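You operate a simulated robot arm through the tools that you are given. There is no shell and no other tool. Be economical: measure what you need, move in short steps, check, and stop when the job is done.

You run a simulated robot arm. Do the job below in one go: nothing can be reset, and whatever is moved stays where it is left.

## Task
Shut the carton on the line one stand, tape the seam and stick on the label for its order.
Fine: tape and labels lie on the stand's shelf; the label goes on top.

The check looks at the end state, three seconds after you hand in, the way a careful person would. Anything else that was tipped, shoved, dropped, spilled or broken makes it a failure.

## Robot
A 7-joint arm with a fingered hand on a trunk, on a base that drives. Base frame: it is fixed to the floor where the robot stands at the start and does not move with it; the origin is under the middle of the robot, x ahead of it, y to its left, z up. Lengths are in m, angles in degrees, forces in N, time in s.
Its first joint turns from -166.0 to 166.0 degrees. Places, roughly: long flap c of the big carton with the green dot [0.5, -0.2, 0.9]; long flap d of the big carton with the green dot [0.9, -0.2, 0.9]. Payload 4 kg.
Tool frame: the origin (TCP) lies between the finger pads and is the grasp point; the fingertips stand 0.03 m ahead of it; z points along the fingers, y is the line along which they close. The gripper opens to 0.104 m. The gripper's body begins 0.035 m behind the TCP. The gripper is a hand of 4 fingers: y runs from the thumb to the fingers, the wrist lies at [-0.015, -0.113, -0.19] in the tool frame.
Orientation is that of the tool frame in the base frame, as a unit quaternion [x, y, z, w]. With the fingers straight down and the wrist toward the robot, the tool's x, y and z point along [0, 1, 0], [1, 0, 0] and [0, 0, -1] of the base frame.

## Interface
- The arm moves only by the tool arm_command. Its arguments are lists of equal length, an entry for each row: "translation": the shift along the tool's x, y, z in m, a list of three; "rotation": the turn, a rotation vector about the tool's x, y, z in degrees, a list of three. In form: {"translation": [[dx, dy, dz], ...], "rotation": [[rx, ry, rz], ...]}. A call has 1 to 8 rows; each row shifts and turns the commanded pose from where the row before left it, along the tool's axes as they then stand. Each row takes 0.2 s and may step no farther than 0.05 m and 8.6 degrees from the row before; otherwise, the whole call is refused. Where a pose cannot be reached the arm comes as near as it can. A force on the tool above 90 N (or 10 N above the force at the start of the call, whichever is more), or a blocked arm, ends the call early, and 0.2 s more pass. In this call time passes only in rows, and 0.2 s behind the last. It gives the time, the measured TCP pose, the force on the tool (base axes), the opening and the grip force at its end, in the units of the frame above (readings bear some noise), with the torque about the TCP (base axes, N m) and any sound that the robot's microphone picked up, and new pictures: "pictures" is both (left out), scene, wrist or none.
- Cameras (640 x 400 px; columns grow to the right, rows downward): "scene" is now at [0.3184, 0.1581, 1.2339]; the picture's right is [-0.46, -0.89, 0.00], its down [-0.46, 0.24, -0.85] and it looks along [0.76, -0.39, -0.52] (base axes); focal length 214 px, centre (320, 200). "wrist" rides on the gripper at [0.061, -0.092, -0.13] in the tool frame; the picture's right is [-0.81, 0.28, -0.52], its down [-0.53, -0.71, 0.46] and it looks along [-0.24, 0.64, 0.72] (tool axes); focal length 275 px, centre (320, 200).
- drive_base(legs): drives the robot by 1 to 6 legs, each [ahead, left, turn to the left] in m, m and degrees, along the robot's own axes; the way and the turn of a leg run together, so that a leg with both is an arc; at most 1.5 m and 180 degrees a leg. The arm and the cameras ride along, it lands a little off, and it stops where it bumps. It gives what a move gives, and a new picture of the scene camera.
- curl_fingers(index, middle, ring, thumb_bend, thumb_turn): sets how far each is bent, from 0 (flat) to 1 (curled in); at 0.3 the hand is open as for a grip, at 0.7 the pads meet at the TCP. One left out holds its place. A second passes; each finger stops where it meets its share of the squeeze, and holds until it gets a number again. It is the only way to open and close the hand. It gives what a move gives, with no picture; readings hold the bend of each and the force on the fingers (four entries, about 0 where the hand has none), thumb and palm. thumb_turn goes from beside the hand (0) to across from the fingers (1), as for a grip.
- pan_tilt(pan, tilt): turns the head with the scene camera to pan (to the left, within 143 degrees either way) and tilt (down, from -29 to 69), counted from straight ahead of the robot. It gives what a move gives, and a new picture of the scene camera.
- measure_at(camera, pixels): for up to 12 pixels [column, row] of the newest picture of that camera ("zoom" is the newest enlarged one), the place [x, y, z] in the base frame of the surface seen there, good to about 0.002 m. The clock stands still meanwhile.
- enlarge(camera, box): a new picture of the part [left, top, right, bottom] of that camera's present view, enlarged. The clock stands still meanwhile.
- close_job(): hands the job in; it is judged then, once.

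Keep the steps short. Do not move on a guess: measure, check each grasp and each placing, and mend mistakes. In all there are 80 turns and 260 pictures (those below and enlarged ones count). Leave the gripper open and the arm clear of the work at the hand-in unless told otherwise, and finish with a single line.

The tools are called as a command line: name --argument value ..., lists and objects as JSON in quotes. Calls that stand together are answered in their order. arm_command: Moves the arm, as the interface text tells. Its arguments: {"type":"object","properties":{"translation":{"type":"array","items":{"type":"array","items":{"type":"number"}}},"rotation":{"type":"array","items":{"type":"array","items":{"type":"number"}}},"pictures":{"type":"string","enum":["both","scene","wrist","none"]}},"required":["translation","rotation"]} The other tools are called the same way: curl_fingers (index, middle, ring, thumb_bend, thumb_turn) moves the fingers one by one; drive_base (legs) drives the base; pan_tilt (pan, tilt) turns the head that bears the scene camera; measure_at (camera, pixels) gives the place of the surface under pixels of a picture; enlarge (camera, box) takes an enlarged picture of a part of a camera's view; close_job () hands the job in.

At the start:

```text
time_s: 0.0
tool_pos: [0.6455, -0.3566, 1.2332]
tool_rot: [0.708, 0.707, 0.0, 0.0]
wrist_force: [-0.5, 0.0, 0.2]
torque: [-0.02, 0.02, 0.01]
grip_width: 0.1035
grip_force: 0.1
shape: jaw
bend: [0.3, 0.3, 0.3, 0.3, 0.98]
finger forces: [0.0, 0.0, 0.0, 0.1, 0.0, 0.0]
robot x, y, heading: [0.0013, -0.0037, -0.2]
head pan, tilt: [-27.4, 31.3]
```

scene: 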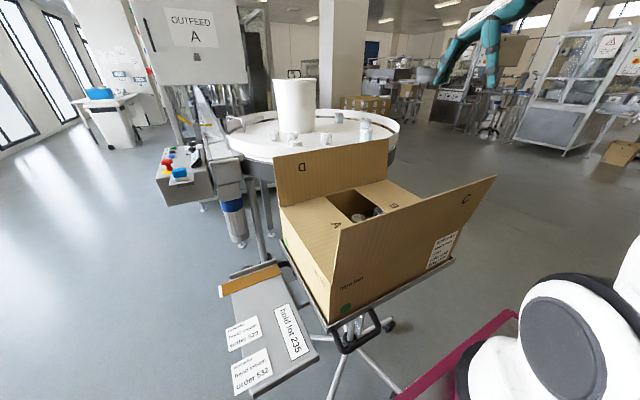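
wrist: 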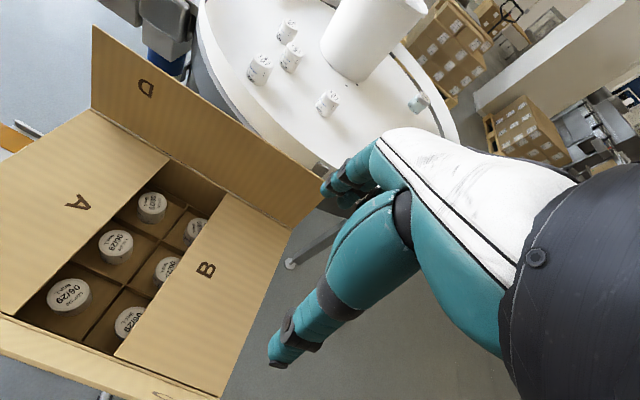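

I see a carton with flaps A and B already folded in and the long flaps C and D up. The shelf holds labels and a tape strip. I'll enlarge to read the carton's print and the labels.

enlarge --camera "scene" --box '[210, 250, 340, 400]'

enlarge --camera "scene" --box '[320, 170, 500, 320]'

enlarge --camera "wrist" --box '[0, 160, 260, 400]'

measure_at --camera "scene" --pixels '[[243, 333], [251, 372], [292, 330], [250, 280], [222, 290], [278, 268], [274, 157], [387, 140], [341, 228], [494, 178], [330, 322], [281, 206]]'

```text
2.67 times, centred on (275, 325) of scene
```

zoom: 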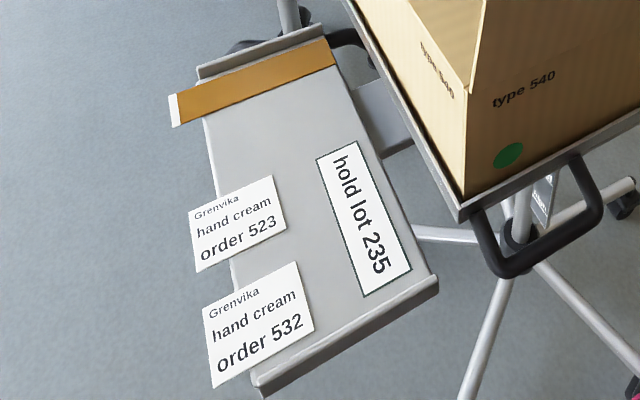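

```text
2.67 times, centred on (410, 245) of scene
```

zoom: 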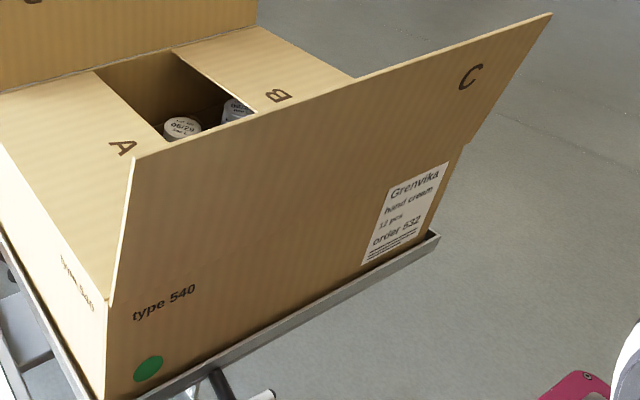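

```text
1.67 times, centred on (130, 280) of wrist
```

zoom: 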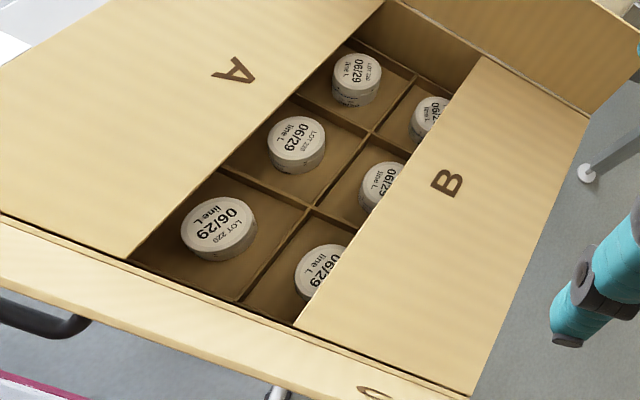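

```text
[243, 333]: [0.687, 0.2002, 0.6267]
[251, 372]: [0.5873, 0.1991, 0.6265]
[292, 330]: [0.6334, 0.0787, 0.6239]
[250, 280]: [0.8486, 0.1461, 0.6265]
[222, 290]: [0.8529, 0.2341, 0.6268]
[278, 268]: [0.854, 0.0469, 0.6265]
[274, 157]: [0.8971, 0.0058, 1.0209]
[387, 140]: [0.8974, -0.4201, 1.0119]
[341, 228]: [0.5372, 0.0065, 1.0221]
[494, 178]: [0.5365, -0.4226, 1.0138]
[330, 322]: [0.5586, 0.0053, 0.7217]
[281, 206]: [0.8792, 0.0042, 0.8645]
```

Order on the carton reads 532. I'll read the lot on the jars (there's a hold-lot 235 note) and check the surroundings.

enlarge --camera "wrist" --box '[40, 180, 140, 340]'

enlarge --camera "wrist" --box '[110, 180, 220, 350]'

enlarge --camera "scene" --box '[420, 220, 480, 280]'

enlarge --camera "scene" --box '[80, 0, 420, 212]'

pan_tilt --pan 30 --tilt 25

```text
2.50 times, centred on (90, 260) of wrist
```

zoom: 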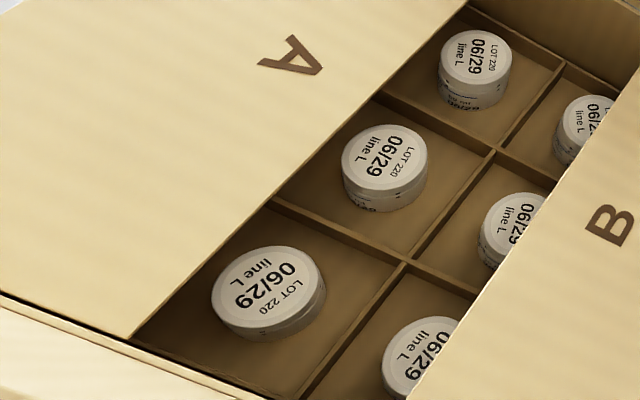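

```text
2.35 times, centred on (165, 265) of wrist
```

zoom: 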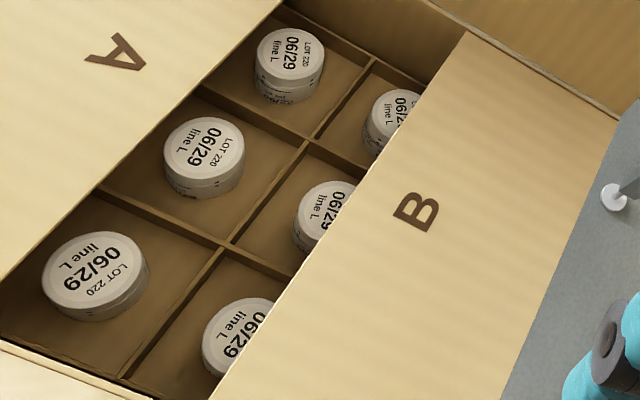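

```text
6.67 times, centred on (450, 250) of scene
```

zoom: 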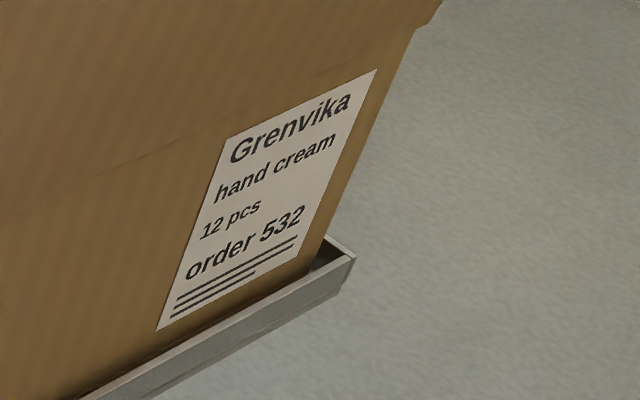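

```text
1.88 times, centred on (250, 106) of scene
```

zoom: 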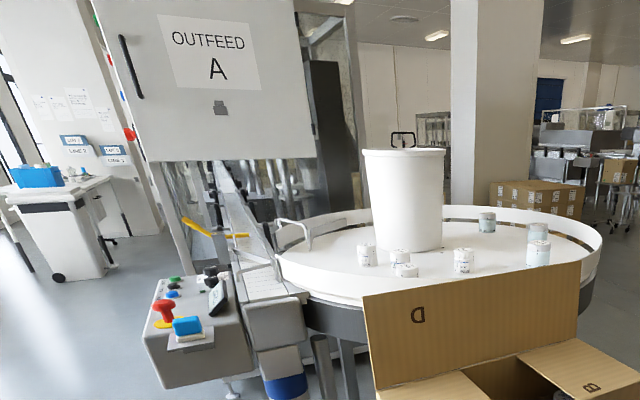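

```text
time_s: 1.3
tool_pos: [0.6459, -0.3549, 1.2339]
tool_rot: [0.707, 0.707, 0.0, 0.0]
wrist_force: [0.9, -0.3, 0.2]
torque: [0.0, -0.02, 0.01]
grip_width: 0.1035
grip_force: 0.1
shape: jaw
bend: [0.3, 0.3, 0.3, 0.3, 0.98]
finger forces: [0.1, 0.0, 0.0, 0.0, 0.0, 0.0]
robot x, y, heading: [0.0008, 0.0004, 0.2]
head pan, tilt: [30.0, 25.0]
```

scene: 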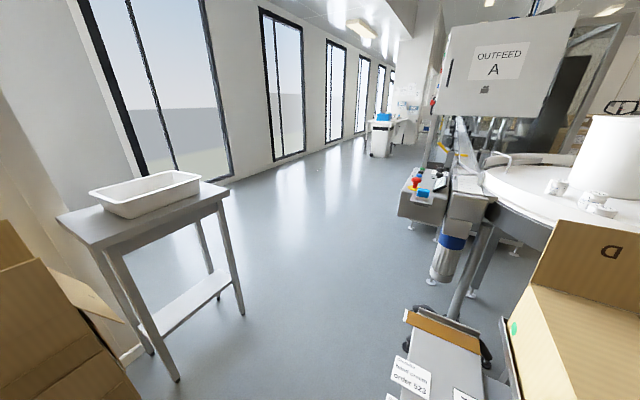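

The visible jars are lot 220 and the order is 532. I'll have a look at the other sides of the room and at the control display before starting.

enlarge --camera "scene" --box '[360, 90, 640, 265]'

pan_tilt --pan 95 --tilt 30

pan_tilt --pan -95 --tilt 30

pan_tilt --pan 0 --tilt 50

```text
2.29 times, centred on (500, 178) of scene
```

zoom: 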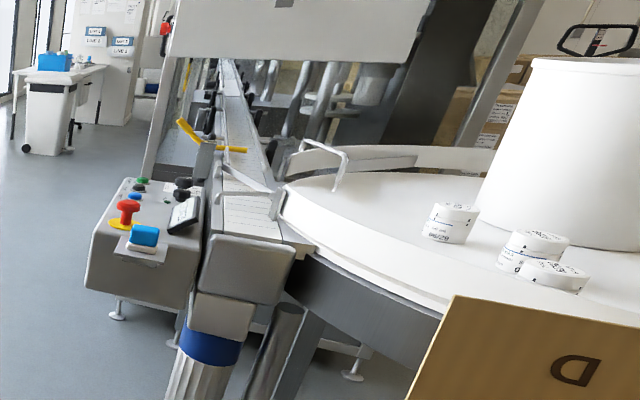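

```text
time_s: 2.6
tool_pos: [0.645, -0.3549, 1.2321]
tool_rot: [0.707, 0.708, 0.0, 0.0]
wrist_force: [0.5, 0.1, 1.0]
torque: [-0.04, 0.02, -0.01]
grip_width: 0.1038
grip_force: 0.1
shape: jaw
bend: [0.3, 0.3, 0.3, 0.3, 0.98]
finger forces: [0.0, 0.1, 0.0, 0.0, 0.0, 0.1]
robot x, y, heading: [-0.0001, 0.0037, 0.2]
head pan, tilt: [95.0, 30.0]
```

scene: 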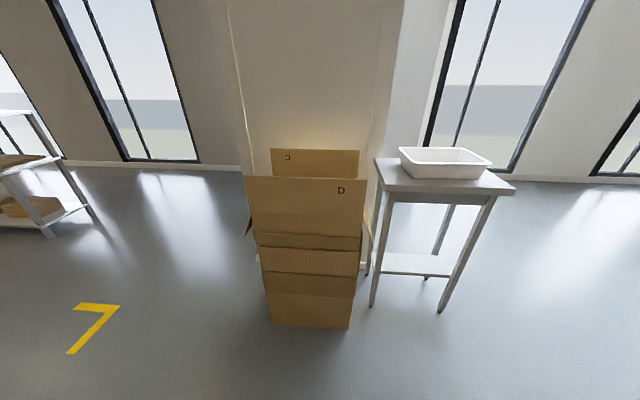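

```text
time_s: 5.4
tool_pos: [0.6444, -0.3554, 1.2335]
tool_rot: [0.707, 0.707, -0.001, -0.001]
wrist_force: [-0.9, 0.3, 0.0]
torque: [-0.01, 0.0, -0.01]
grip_width: 0.1034
grip_force: 0.1
shape: jaw
bend: [0.3, 0.3, 0.3, 0.3, 0.98]
finger forces: [0.1, 0.0, 0.0, 0.0, 0.0, 0.0]
robot x, y, heading: [0.0007, -0.0025, 0.2]
head pan, tilt: [-95.0, 30.0]
```

scene: 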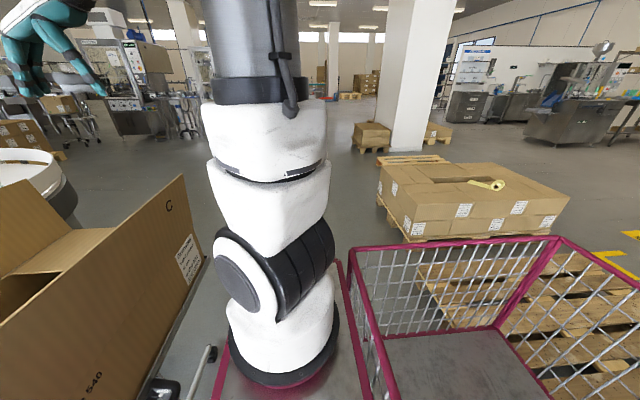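

```text
time_s: 7.2
tool_pos: [0.6463, -0.3562, 1.232]
tool_rot: [0.707, 0.707, 0.0, -0.001]
wrist_force: [-0.5, -0.3, 0.1]
torque: [0.02, 0.02, -0.01]
grip_width: 0.1034
grip_force: 0.0
shape: jaw
bend: [0.3, 0.3, 0.3, 0.3, 0.98]
finger forces: [0.1, 0.0, 0.0, 0.0, 0.1, 0.0]
robot x, y, heading: [-0.0008, 0.0, 0.1]
head pan, tilt: [0.0, 50.0]
```

scene: 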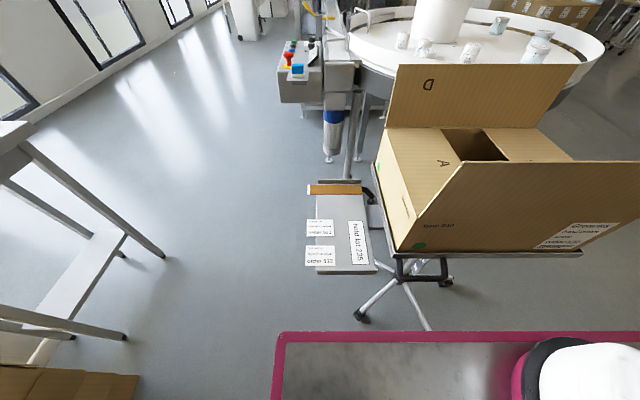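

The room shows only this carton with the green dot at the line. Before closing it I'll peek under flaps A and B with the wrist camera, to confirm 12 jars and no lot 235. I'll yaw the hand about 110° left at height first.

arm_command --translation '[[0, 0, 0], [0, 0, 0], [0, 0, 0], [0, 0, 0], [0, 0, 0], [0, 0, 0], [0, 0, 0], [0, 0, 0]]' --rotation '[[0, 0, -8.5], [0, 0, -8.5], [0, 0, -8.5], [0, 0, -8.5], [0, 0, -8.5], [0, 0, -8.5], [0, 0, -8.5], [0, 0, -8.5]]' --pictures "wrist"

```text
time_s: 8.9
tool_pos: [0.6445, -0.3549, 1.2322]
tool_rot: [0.189, 0.982, -0.001, 0.0]
wrist_force: [-1.0, 0.2, 0.2]
torque: [0.01, -0.03, 0.01]
grip_width: 0.1035
grip_force: 0.2
shape: jaw
bend: [0.3, 0.3, 0.3, 0.3, 0.98]
finger forces: [0.0, 0.1, 0.0, 0.0, 0.1, 0.0]
robot x, y, heading: [0.0002, -0.0055, 0.0]
head pan, tilt: [0.0, 50.0]
```

wrist: 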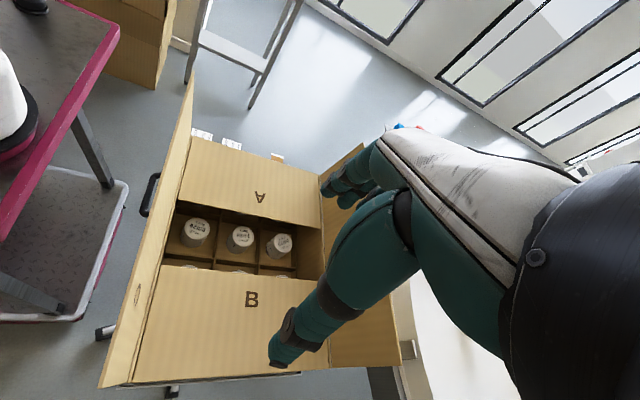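

From here I see into the gap from B's side. I'll move lower and toward −y to look under A.

arm_command --translation '[[-0.0325, -0.014, 0.03], [-0.0325, -0.014, 0.03], [-0.0325, -0.014, 0.03], [-0.0325, -0.014, 0.03]]' --rotation '[[0, 0, 0], [0, 0, 0], [0, 0, 0], [0, 0, 0]]' --pictures "wrist"

enlarge --camera "wrist" --box '[120, 120, 400, 300]'

```text
time_s: 9.9
tool_pos: [0.745, -0.4566, 1.1137]
tool_rot: [0.191, 0.982, -0.001, 0.001]
wrist_force: [-0.4, 1.0, 0.0]
torque: [-0.04, 0.01, -0.01]
grip_width: 0.1036
grip_force: 0.0
shape: jaw
bend: [0.3, 0.3, 0.3, 0.3, 0.98]
finger forces: [0.0, 0.0, 0.0, 0.0, 0.0, 0.0]
robot x, y, heading: [0.0016, 0.0012, 0.4]
head pan, tilt: [0.0, 50.0]
```

wrist: 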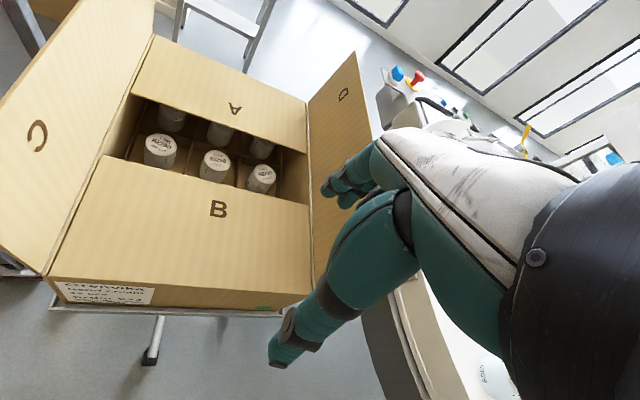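

```text
2.22 times, centred on (260, 210) of wrist
```

zoom: 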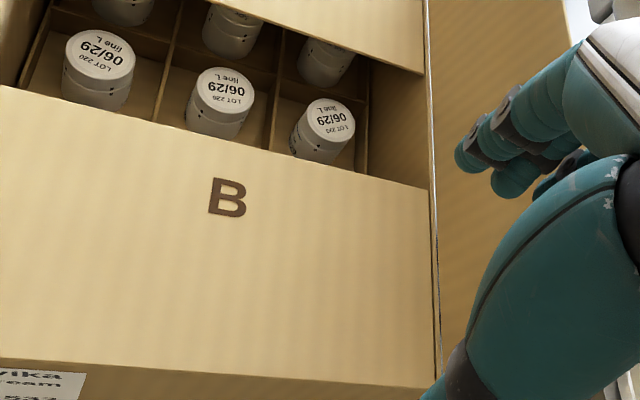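

I'll measure the jars seen to know how many columns there are.

measure_at --camera "wrist" --pixels '[[160, 142], [216, 158], [260, 175], [172, 112], [220, 130], [262, 145], [180, 102], [300, 152], [110, 157], [305, 200], [50, 270], [218, 208]]'

enlarge --camera "wrist" --box '[110, 80, 320, 215]'

```text
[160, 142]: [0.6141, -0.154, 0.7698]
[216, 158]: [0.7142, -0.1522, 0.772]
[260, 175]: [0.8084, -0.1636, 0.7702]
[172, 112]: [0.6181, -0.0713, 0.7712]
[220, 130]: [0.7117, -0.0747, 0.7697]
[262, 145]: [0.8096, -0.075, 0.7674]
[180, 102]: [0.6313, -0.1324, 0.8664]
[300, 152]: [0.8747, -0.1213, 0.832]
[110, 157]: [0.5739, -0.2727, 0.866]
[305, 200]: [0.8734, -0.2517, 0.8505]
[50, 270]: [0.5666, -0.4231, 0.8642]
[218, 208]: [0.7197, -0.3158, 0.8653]
```

```text
2.96 times, centred on (215, 148) of wrist
```

zoom: 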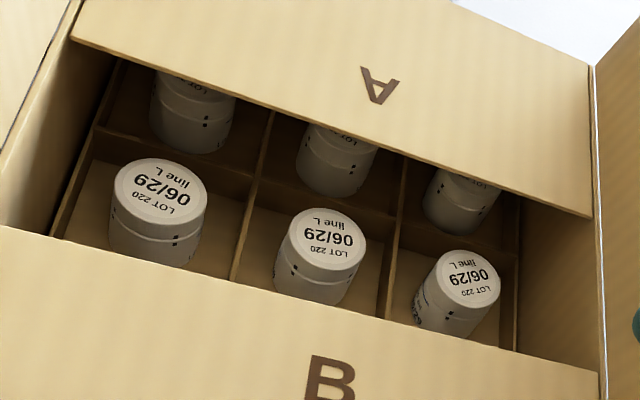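

All six visible jars on that side are fine. Now I'll go to the A side to peek under B: first rotate back, then translate toward +y with a bit of opposite yaw.

arm_command --translation '[[0, 0, 0], [0, 0, 0], [0, 0, 0], [0, 0, 0], [0, 0, 0], [0, 0, 0], [0, 0, 0], [0, 0, 0]]' --rotation '[[0, 0, 8.5], [0, 0, 8.5], [0, 0, 8.5], [0, 0, 8.5], [0, 0, 8.5], [0, 0, 8.5], [0, 0, 8.5], [0, 0, 8.5]]' --pictures "none"

arm_command --translation '[[0.048, -0.012, 0], [0.048, -0.012, 0], [0.048, -0.012, 0], [0.048, -0.012, 0], [0.048, -0.003, 0], [0.047, -0.011, 0], [0.045, -0.017, 0], [0.042, -0.024, 0]]' --rotation '[[0, 0, 0], [0, 0, 0], [0, 0, 0], [0, 0, 0], [0, 0, 8.5], [0, 0, 8.5], [0, 0, 8.5], [0, 0, 8.5]]' --pictures "wrist"

enlarge --camera "wrist" --box '[60, 100, 340, 300]'

```text
time_s: 11.8
tool_pos: [0.7445, -0.4575, 1.1136]
tool_rot: [0.708, 0.707, 0.0, 0.0]
wrist_force: [-0.3, 0.1, -0.6]
torque: [0.02, 0.02, 0.02]
grip_width: 0.1038
grip_force: 0.1
shape: jaw
bend: [0.3, 0.3, 0.3, 0.3, 0.98]
finger forces: [0.0, 0.0, 0.0, 0.0, 0.0, 0.0]
robot x, y, heading: [0.0011, 0.0011, -0.0]
head pan, tilt: [0.0, 50.0]
```

```text
time_s: 13.6
tool_pos: [0.6848, -0.0719, 1.1137]
tool_rot: [0.883, 0.469, 0.0, 0.001]
wrist_force: [-0.1, 0.5, 0.2]
torque: [0.02, 0.0, -0.02]
grip_width: 0.1037
grip_force: 0.0
shape: jaw
bend: [0.3, 0.3, 0.3, 0.3, 0.98]
finger forces: [0.1, 0.1, 0.1, 0.0, 0.0, 0.1]
robot x, y, heading: [-0.0009, 0.0016, -0.1]
head pan, tilt: [0.0, 50.0]
```

wrist: 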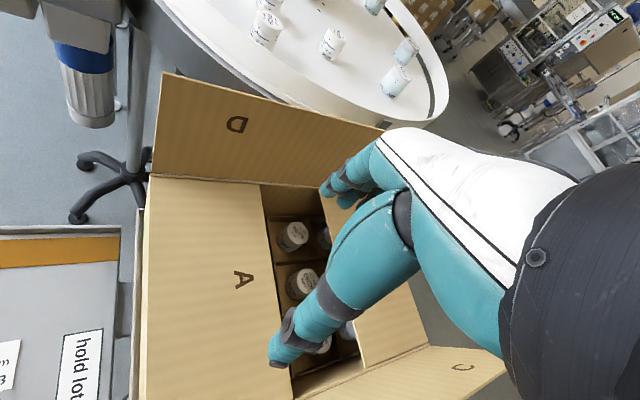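

```text
2.00 times, centred on (200, 200) of wrist
```

zoom: 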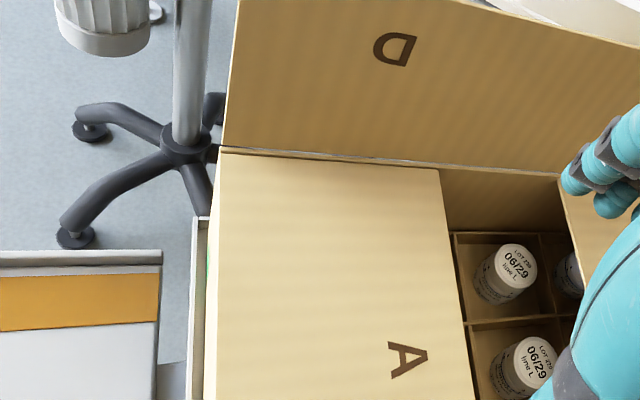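

The hand hides the B cells; I'll yaw 42° more so the gap comes clear of it.

arm_command --translation '[[0, 0, 0], [0, 0, 0], [0, 0, 0], [0, 0, 0], [0, 0, 0], [0.01, -0.03, 0]]' --rotation '[[0, 0, 8.5], [0, 0, 8.5], [0, 0, 8.5], [0, 0, 8.5], [0, 0, 8.5], [0, 0, 8.5]]' --pictures "wrist"

enlarge --camera "wrist" --box '[100, 80, 340, 250]'

```text
time_s: 14.9
tool_pos: [0.6862, -0.0409, 1.1134]
tool_rot: [0.999, 0.042, 0.0, 0.001]
wrist_force: [-1.1, -1.5, -0.1]
torque: [0.02, -0.01, 0.0]
grip_width: 0.1038
grip_force: 0.1
shape: jaw
bend: [0.3, 0.3, 0.3, 0.3, 0.98]
finger forces: [0.1, 0.0, 0.0, 0.0, 0.1, 0.1]
robot x, y, heading: [-0.0031, 0.0024, -0.0]
head pan, tilt: [0.0, 50.0]
```

wrist: 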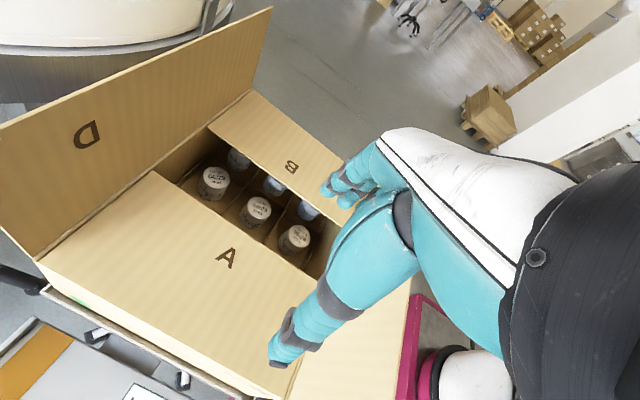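

```text
2.35 times, centred on (220, 165) of wrist
```

zoom: 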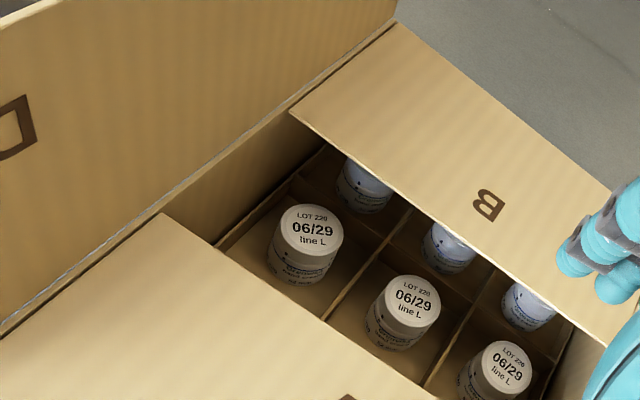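

Twelve cells filled, but the jars under B look bluish. I'll look closer at those and at the ones on the turntable.

enlarge --camera "wrist" --box '[200, 130, 330, 230]'

arm_command --translation '[[0.0, -0.04, 0.035], [0, -0.04, 0.035], [0, -0.03, 0]]' --rotation '[[0, 0, 0], [0, 0, 0], [0, 0, 0]]' --pictures "wrist"

enlarge --camera "wrist" --box '[150, 60, 350, 200]'

```text
4.00 times, centred on (265, 180) of wrist
```

zoom: 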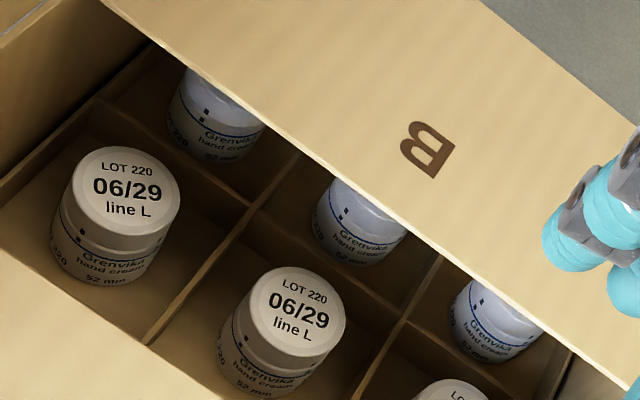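

```text
refused: row 1 steps farther than a row can; nothing moved
```

```text
2.86 times, centred on (250, 130) of wrist
```

zoom: 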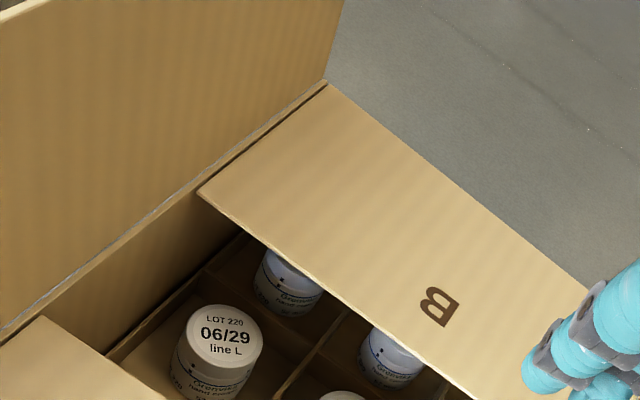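

All 12 jars are lot 220 "Grenvika hand cream", and the blue tint is window light. Contents match order 532. Now I yaw back to wrist-toward-robot and move behind (robot side of) flap C, staying above its edge.

arm_command --translation '[[0, 0, 0], [0, 0, 0], [0, 0, 0], [0, 0, 0], [0, 0, 0], [0, 0, 0], [0, 0, 0], [0, 0, 0]]' --rotation '[[0, 0, -8.5], [0, 0, -8.5], [0, 0, -8.5], [0, 0, -8.5], [0, 0, -8.5], [0, 0, -8.5], [0, 0, -8.5], [0, 0, -8.5]]' --pictures "none"

arm_command --translation '[[0, 0, 0], [0, 0, 0], [-0.028, -0.041, 0], [-0.028, -0.041, 0], [-0.028, -0.041, 0], [-0.028, -0.041, 0], [-0.028, -0.041, 0], [-0.028, -0.041, 0]]' --rotation '[[0, 0, -8.5], [0, 0, -8.5], [0, 0, 0], [0, 0, 0], [0, 0, 0], [0, 0, 0], [0, 0, 0], [0, 0, 0]]' --pictures "both"

pan_tilt --pan -25 --tilt 35

```text
time_s: 16.8
tool_pos: [0.6864, -0.0411, 1.1132]
tool_rot: [0.803, 0.596, 0.0, -0.001]
wrist_force: [-0.3, 0.2, 0.0]
torque: [-0.01, 0.0, 0.0]
grip_width: 0.1037
grip_force: 0.0
shape: jaw
bend: [0.3, 0.3, 0.3, 0.3, 0.98]
finger forces: [0.0, 0.1, 0.0, 0.0, 0.0, 0.1]
robot x, y, heading: [0.0006, -0.0004, -0.1]
head pan, tilt: [0.0, 50.0]
```

```text
time_s: 18.6
tool_pos: [0.4451, -0.211, 1.1246]
tool_rot: [0.707, 0.707, -0.001, 0.0]
wrist_force: [-0.3, -0.2, 0.7]
torque: [0.01, -0.01, 0.03]
grip_width: 0.1038
grip_force: 0.0
shape: jaw
bend: [0.3, 0.3, 0.3, 0.3, 0.98]
finger forces: [0.0, 0.0, 0.0, 0.0, 0.0, 0.0]
out of reach, approached as far as the arm can: row 6, 7
robot x, y, heading: [0.0009, -0.001, -0.2]
head pan, tilt: [0.0, 50.0]
```

scene: 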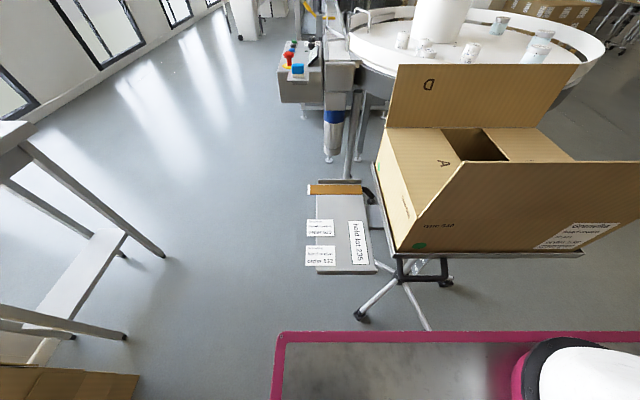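
wrist: 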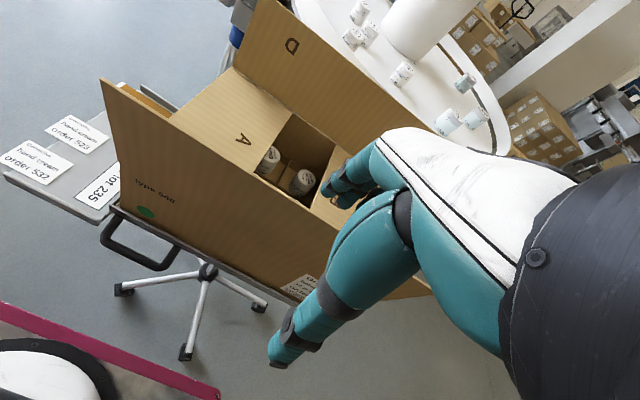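

```text
time_s: 19.4
tool_pos: [0.445, -0.2128, 1.1262]
tool_rot: [0.707, 0.707, -0.001, 0.0]
wrist_force: [-0.8, 0.2, -0.3]
torque: [0.03, 0.02, 0.01]
grip_width: 0.1039
grip_force: 0.1
shape: jaw
bend: [0.3, 0.3, 0.3, 0.3, 0.98]
finger forces: [0.0, 0.0, 0.1, 0.1, 0.0, 0.0]
robot x, y, heading: [-0.0002, 0.003, -0.1]
head pan, tilt: [-25.0, 35.0]
```

scene: 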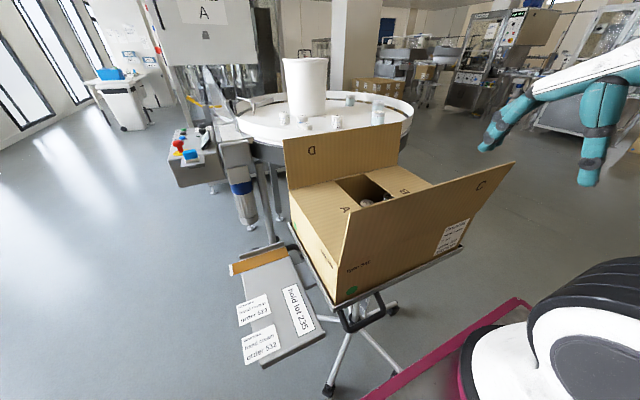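

The hand is on the robot side of flap C, finger tips around z≈1.095 above its edge (1.02). I'll descend 0.1 m so the finger backs stand behind the flap.

arm_command --translation '[[0, -0.005, 0.035], [0, 0, 0.035], [0, 0, 0.035]]' --rotation '[[0, 0, 0], [0, 0, 0], [0, 0, 0]]' --pictures "both"

enlarge --camera "scene" --box '[380, 60, 640, 260]'

```text
time_s: 20.2
tool_pos: [0.4604, -0.2528, 1.0964]
tool_rot: [0.706, 0.708, 0.0, -0.002]
wrist_force: [0.7, -0.3, -0.9]
torque: [0.01, -0.01, -0.01]
grip_width: 0.1035
grip_force: 0.3
shape: jaw
bend: [0.3, 0.3, 0.3, 0.3, 0.98]
finger forces: [0.0, 0.0, 0.1, 0.0, 0.0, 0.0]
out of reach, approached as far as the arm can: row 1, 2, 3
robot x, y, heading: [-0.0018, 0.0014, 0.1]
head pan, tilt: [-25.0, 35.0]
```

scene: 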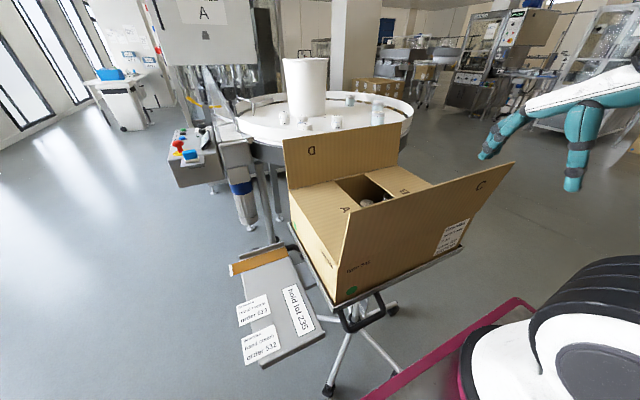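
wrist: 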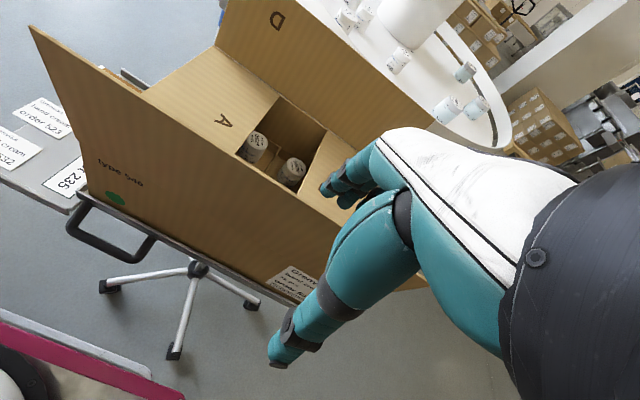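

```text
2.00 times, centred on (510, 160) of scene
```

zoom: 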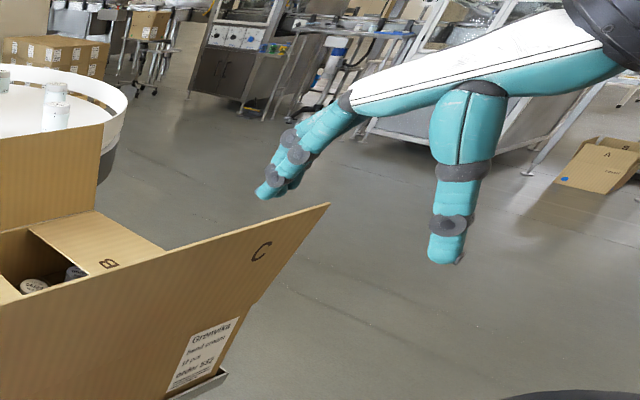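

Near its inner reach limit, so I'll use a different way: straddle flap C from above, with thumb on the robot side pushing it over. First measure thumb tip and fingertip places in this zoom picture.

measure_at --camera "zoom" --pixels '[[445, 258], [438, 225], [265, 190], [280, 165], [285, 180], [328, 206], [258, 250], [465, 225]]'

```text
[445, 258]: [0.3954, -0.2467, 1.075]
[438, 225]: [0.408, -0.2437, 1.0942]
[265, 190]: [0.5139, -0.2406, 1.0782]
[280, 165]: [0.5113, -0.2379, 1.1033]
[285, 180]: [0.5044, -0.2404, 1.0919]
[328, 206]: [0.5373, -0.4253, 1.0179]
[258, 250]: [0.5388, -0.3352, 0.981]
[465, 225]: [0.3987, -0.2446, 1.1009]
```

Thumb tip and fingertips both end about 0.03 m below the TCP, at ±0.06 m. I'll rise and go +x so the hand straddles C from above.

arm_command --translation '[[0, 0, -0.05], [0, 0, -0.05], [0, 0.045, 0], [0, 0.045, 0], [0, 0.045, 0]]' --rotation '[[0, 0, 0], [0, 0, 0], [0, 0, 0], [0, 0, 0], [0, 0, 0]]' --pictures "none"

```text
time_s: 21.4
tool_pos: [0.5944, -0.2507, 1.1973]
tool_rot: [0.707, 0.707, 0.001, 0.0]
wrist_force: [-0.6, -0.6, 0.1]
torque: [-0.02, -0.01, -0.03]
grip_width: 0.1037
grip_force: 0.1
shape: jaw
bend: [0.3, 0.3, 0.3, 0.3, 0.98]
finger forces: [0.1, 0.0, 0.0, 0.1, 0.0, 0.0]
robot x, y, heading: [-0.0012, -0.002, -0.2]
head pan, tilt: [-25.0, 35.0]
```

Now move to x≈0.565, y≈−0.21 and descend to z≈1.015 with flap C between thumb and fingers.

arm_command --translation '[[0.04, -0.029, 0], [0, 0, 0.045], [0, 0, 0.045], [0, 0, 0.046], [0, 0, 0.046]]' --rotation '[[0, 0, 0], [0, 0, 0], [0, 0, 0], [0, 0, 0], [0, 0, 0]]' --pictures "scene"

enlarge --camera "scene" --box '[320, 60, 600, 260]'

```text
time_s: 22.6
tool_pos: [0.5892, -0.2254, 1.0334]
tool_rot: [0.706, 0.708, 0.0, -0.001]
wrist_force: [0.1, -0.2, 0.4]
torque: [-0.02, 0.0, 0.0]
grip_width: 0.1039
grip_force: 0.0
shape: jaw
bend: [0.3, 0.3, 0.3, 0.29, 0.97]
finger forces: [0.0, 0.0, 0.1, 0.1, 0.4, 0.0]
out of reach, approached as far as the arm can: row 5
robot x, y, heading: [0.0006, -0.0023, 0.0]
head pan, tilt: [-25.0, 35.0]
```

scene: 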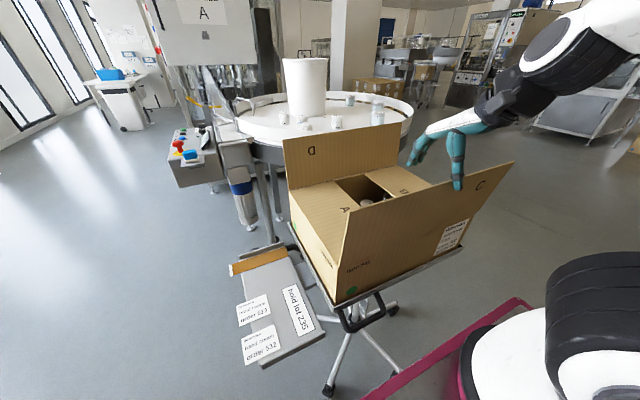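

```text
2.00 times, centred on (460, 160) of scene
```

zoom: 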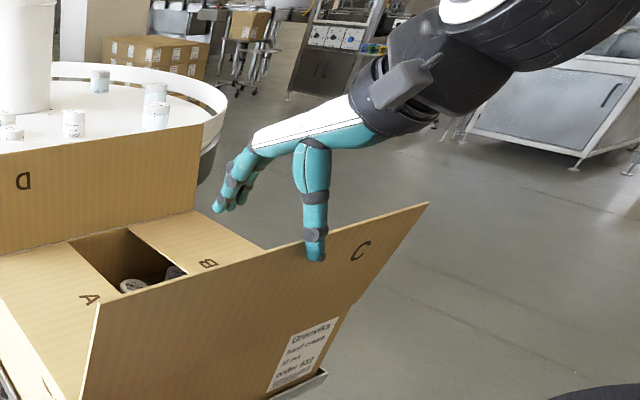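

The thumb touches C's outer face lightly. I'll push it over along its arc.

arm_command --translation '[[0.01, 0.025, 0], [0, 0.025, 0.004], [0, 0.024, 0.006], [0, 0.04, 0.025], [0, 0.032, 0.036], [0, 0.012, 0.04]]' --rotation '[[0, 0, 0], [0, 0, 0], [0, 0, 0], [0, 0, 0], [0, 0, 0], [0, 0, 0]]' --pictures "scene"

enlarge --camera "scene" --box '[280, 80, 540, 280]'

```text
time_s: 24.0
tool_pos: [0.7457, -0.216, 0.9233]
tool_rot: [0.71, 0.704, 0.0, 0.0]
wrist_force: [2.9, 6.0, 0.3]
torque: [-0.58, 0.22, -0.08]
grip_width: 0.104
grip_force: 0.1
shape: jaw
bend: [0.3, 0.3, 0.3, 0.29, 0.98]
finger forces: [0.1, 0.0, 0.0, 0.0, 0.5, 0.0]
robot x, y, heading: [0.0026, -0.0011, -0.3]
head pan, tilt: [-25.0, 35.0]
```

scene: 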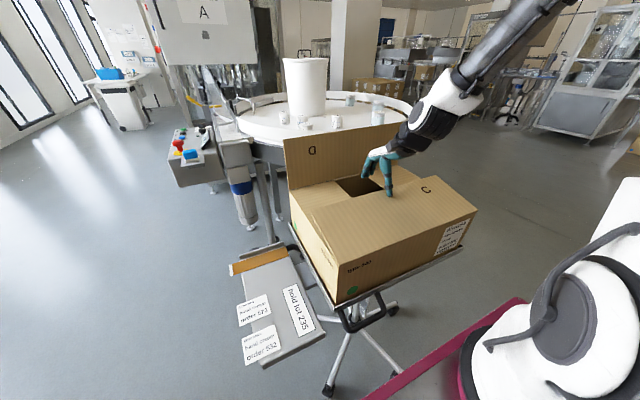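

```text
2.00 times, centred on (410, 180) of scene
```

zoom: 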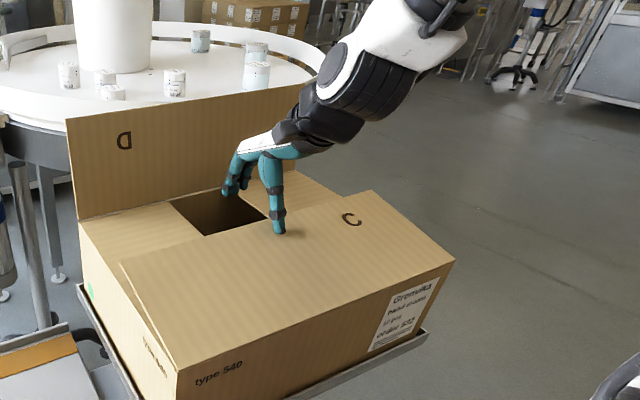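

C is nearly flat. I'll press the last 2 cm down, then lift to see whether it stays.

arm_command --translation '[[0, 0.003, 0.013], [0, 0, 0.01], [0, 0, 0], [0, 0, 0]]' --rotation '[[0, 0, 0], [0, 0, 0], [0, 0, 0], [0, 0, 0]]' --pictures "none"

arm_command --translation '[[0, 0, -0.04], [0, 0, -0.04], [0, 0, -0.04], [0, 0, 0]]' --rotation '[[0, 0, 0], [0, 0, 0], [0, 0, 0], [0, 0, 0]]' --pictures "scene"

```text
time_s: 25.0
tool_pos: [0.7492, -0.2157, 0.8998]
tool_rot: [0.707, 0.707, 0.0, 0.0]
wrist_force: [0.4, -0.2, 0.2]
torque: [-0.01, 0.03, 0.02]
grip_width: 0.1039
grip_force: 0.2
shape: jaw
bend: [0.3, 0.3, 0.3, 0.3, 0.98]
finger forces: [0.0, 0.1, 0.1, 0.0, 0.4, 0.0]
robot x, y, heading: [0.0043, -0.0008, -0.0]
head pan, tilt: [-25.0, 35.0]
```

```text
time_s: 26.0
tool_pos: [0.749, -0.2163, 1.0208]
tool_rot: [0.707, 0.707, 0.0, 0.0]
wrist_force: [0.3, 0.4, 0.5]
torque: [-0.01, -0.01, -0.02]
grip_width: 0.1041
grip_force: 0.1
shape: jaw
bend: [0.3, 0.3, 0.3, 0.3, 0.98]
finger forces: [0.0, 0.0, 0.1, 0.0, 0.1, 0.0]
robot x, y, heading: [-0.0025, 0.0051, -0.0]
head pan, tilt: [-25.0, 35.0]
```

scene: 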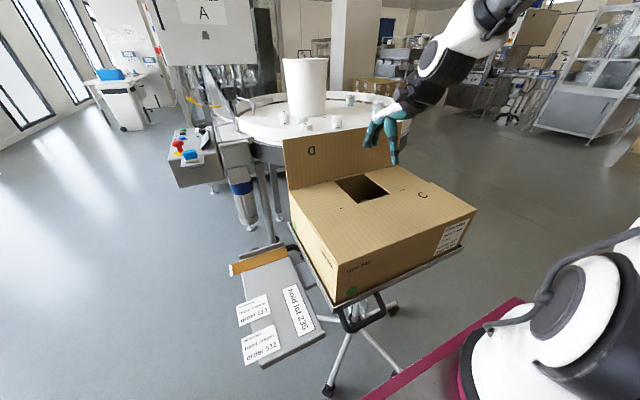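

C stays flat. Now flap D: before going behind it I measure the turntable's near rim and D's top edge.

measure_at --camera "scene" --pixels '[[255, 133], [300, 137], [345, 133], [330, 125], [285, 139], [340, 135], [312, 160], [395, 148], [330, 188], [385, 168], [440, 190], [300, 205]]'

arm_command --translation '[[0, 0.02, -0.04], [0, 0.04, -0.04], [0, 0.04, 0], [0, 0.035, 0]]' --rotation '[[0, 0, 0], [0, 0, 0], [0, 0, 0], [0, 0, 0]]' --pictures "both"

```text
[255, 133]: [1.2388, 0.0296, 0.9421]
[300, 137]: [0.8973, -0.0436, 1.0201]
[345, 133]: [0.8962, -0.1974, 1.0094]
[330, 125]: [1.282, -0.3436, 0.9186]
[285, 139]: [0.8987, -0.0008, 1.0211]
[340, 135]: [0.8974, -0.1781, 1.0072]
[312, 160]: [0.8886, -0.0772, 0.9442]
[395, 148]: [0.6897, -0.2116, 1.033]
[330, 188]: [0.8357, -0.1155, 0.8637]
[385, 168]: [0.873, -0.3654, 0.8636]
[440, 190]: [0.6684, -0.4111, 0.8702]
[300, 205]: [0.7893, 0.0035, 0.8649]
```

```text
refused: row 2 steps farther than a row can; nothing moved
```

Rim is well beyond and below. Resend with smaller steps: up, then +x to 0.885.

arm_command --translation '[[0, 0.01, -0.045], [0, 0.01, -0.04], [0, 0.04, 0], [0, 0.04, 0], [0, 0.036, 0]]' --rotation '[[0, 0, 0], [0, 0, 0], [0, 0, 0], [0, 0, 0], [0, 0, 0]]' --pictures "both"

```text
time_s: 27.2
tool_pos: [0.8842, -0.216, 1.1058]
tool_rot: [0.708, 0.707, 0.0, 0.0]
wrist_force: [0.6, 0.9, -0.2]
torque: [-0.01, 0.0, -0.02]
grip_width: 0.1036
grip_force: 0.1
shape: jaw
bend: [0.3, 0.3, 0.3, 0.3, 0.98]
finger forces: [0.1, 0.0, 0.0, 0.0, 0.0, 0.1]
robot x, y, heading: [0.0028, 0.0004, -0.3]
head pan, tilt: [-25.0, 35.0]
```

scene: 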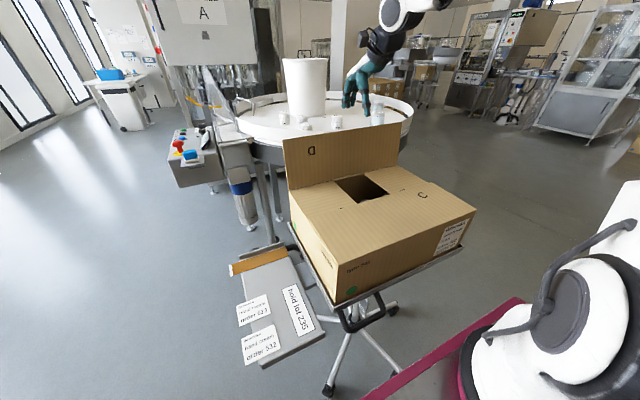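
wrist: 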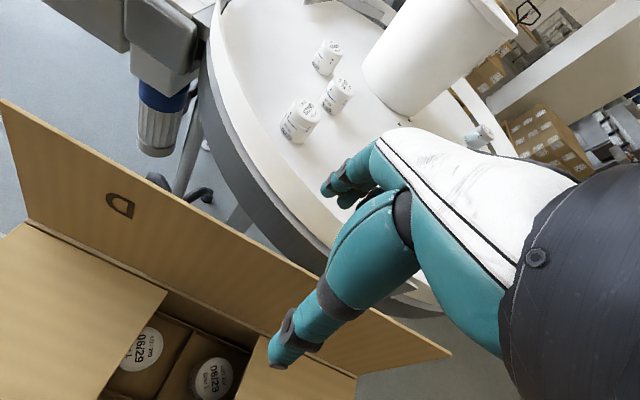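

D lies between thumb and fingers in the wrist view. I'll descend behind it by 0.088 m.

arm_command --translation '[[0, 0, 0.044], [0, 0, 0.044]]' --rotation '[[0, 0, 0], [0, 0, 0]]' --pictures "none"

arm_command --translation '[[0, -0.04, 0], [0, -0.045, 0], [0, -0.045, 0.02], [0, -0.033, 0.034], [0, -0.016, 0.04], [0, -0.004, 0.02], [0, 0, 0]]' --rotation '[[0, 0, 0], [0, 0, 0], [0, 0, 0], [0, 0, 0], [0, 0, 0], [0, 0, 0], [0, 0, 0]]' --pictures "scene"

```text
time_s: 27.8
tool_pos: [0.8848, -0.216, 1.0165]
tool_rot: [0.707, 0.707, 0.0, 0.0]
wrist_force: [0.4, 0.3, 0.6]
torque: [-0.01, -0.04, 0.02]
grip_width: 0.1041
grip_force: 0.0
shape: jaw
bend: [0.3, 0.3, 0.3, 0.3, 0.98]
finger forces: [0.0, 0.0, 0.1, 0.0, 0.0, 0.1]
robot x, y, heading: [0.0032, -0.0028, -0.0]
head pan, tilt: [-25.0, 35.0]
```

```text
time_s: 29.4
tool_pos: [0.7019, -0.2167, 0.9043]
tool_rot: [0.707, 0.707, 0.0, -0.001]
wrist_force: [-1.0, 0.2, -0.5]
torque: [0.0, 0.01, 0.01]
grip_width: 0.1039
grip_force: 0.1
shape: jaw
bend: [0.3, 0.3, 0.3, 0.3, 0.98]
finger forces: [0.0, 0.1, 0.0, 0.0, 0.0, 0.0]
robot x, y, heading: [0.0004, -0.0009, -0.1]
head pan, tilt: [-25.0, 35.0]
```

scene: 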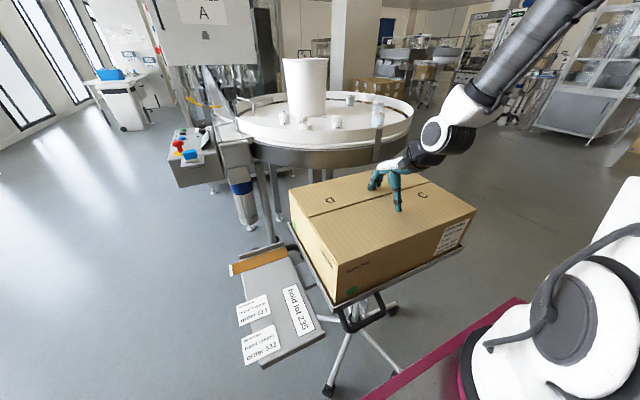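

D is folded onto the seam with C. I'll lift clear, move the head to the shelf and measure tape and labels.

arm_command --translation '[[0, 0, -0.045], [0, 0, -0.045], [0, 0, -0.045], [0, 0, -0.045], [0, 0, -0.045]]' --rotation '[[0, 0, 0], [0, 0, 0], [0, 0, 0], [0, 0, 0], [0, 0, 0]]' --pictures "wrist"

pan_tilt --pan -5 --tilt 50

enlarge --camera "scene" --box '[260, 160, 420, 290]'

enlarge --camera "scene" --box '[370, 90, 590, 260]'

```text
time_s: 30.6
tool_pos: [0.7017, -0.2159, 1.1281]
tool_rot: [0.707, 0.707, -0.001, 0.0]
wrist_force: [-1.1, 0.6, 0.4]
torque: [-0.04, 0.02, 0.0]
grip_width: 0.104
grip_force: 0.0
shape: jaw
bend: [0.3, 0.3, 0.3, 0.3, 0.98]
finger forces: [0.1, 0.0, 0.1, 0.1, 0.1, 0.0]
robot x, y, heading: [-0.001, 0.0024, -0.2]
head pan, tilt: [-25.0, 35.0]
```

wrist: 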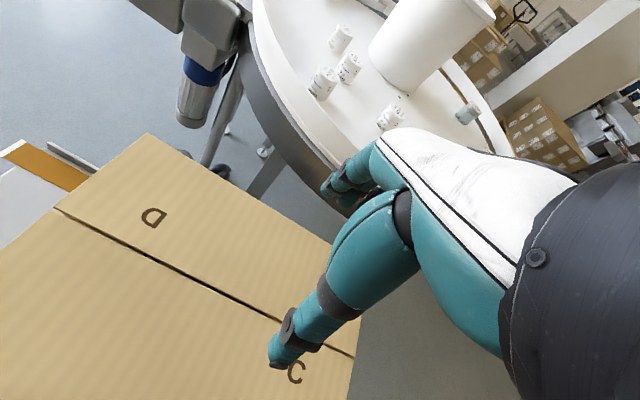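

```text
time_s: 31.5
tool_pos: [0.7015, -0.2159, 1.1281]
tool_rot: [0.707, 0.707, 0.0, -0.001]
wrist_force: [-0.9, -0.3, -0.9]
torque: [0.0, 0.02, 0.0]
grip_width: 0.1039
grip_force: 0.0
shape: jaw
bend: [0.3, 0.3, 0.3, 0.3, 0.98]
finger forces: [0.0, 0.0, 0.1, 0.0, 0.0, 0.0]
robot x, y, heading: [0.0016, 0.0001, -0.2]
head pan, tilt: [-5.0, 50.0]
```

scene: 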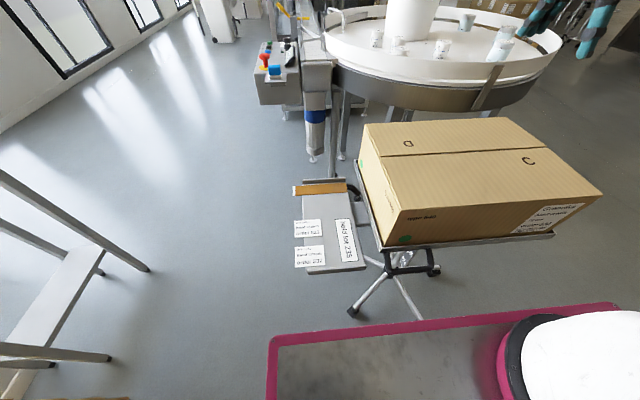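

```text
3.08 times, centred on (340, 225) of scene
```

zoom: 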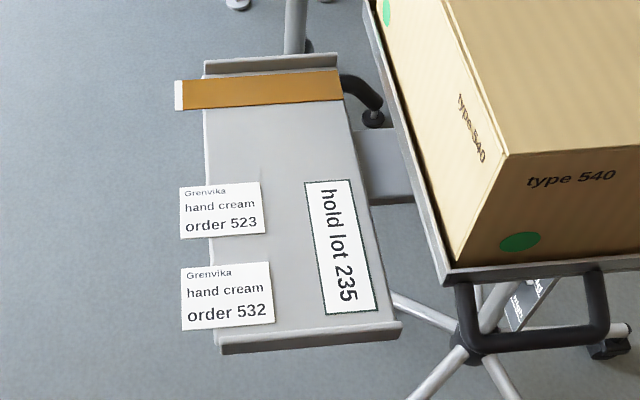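

```text
2.35 times, centred on (480, 175) of scene
```

zoom: 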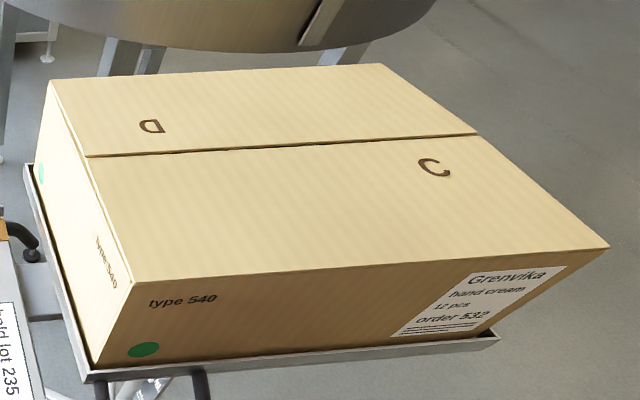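

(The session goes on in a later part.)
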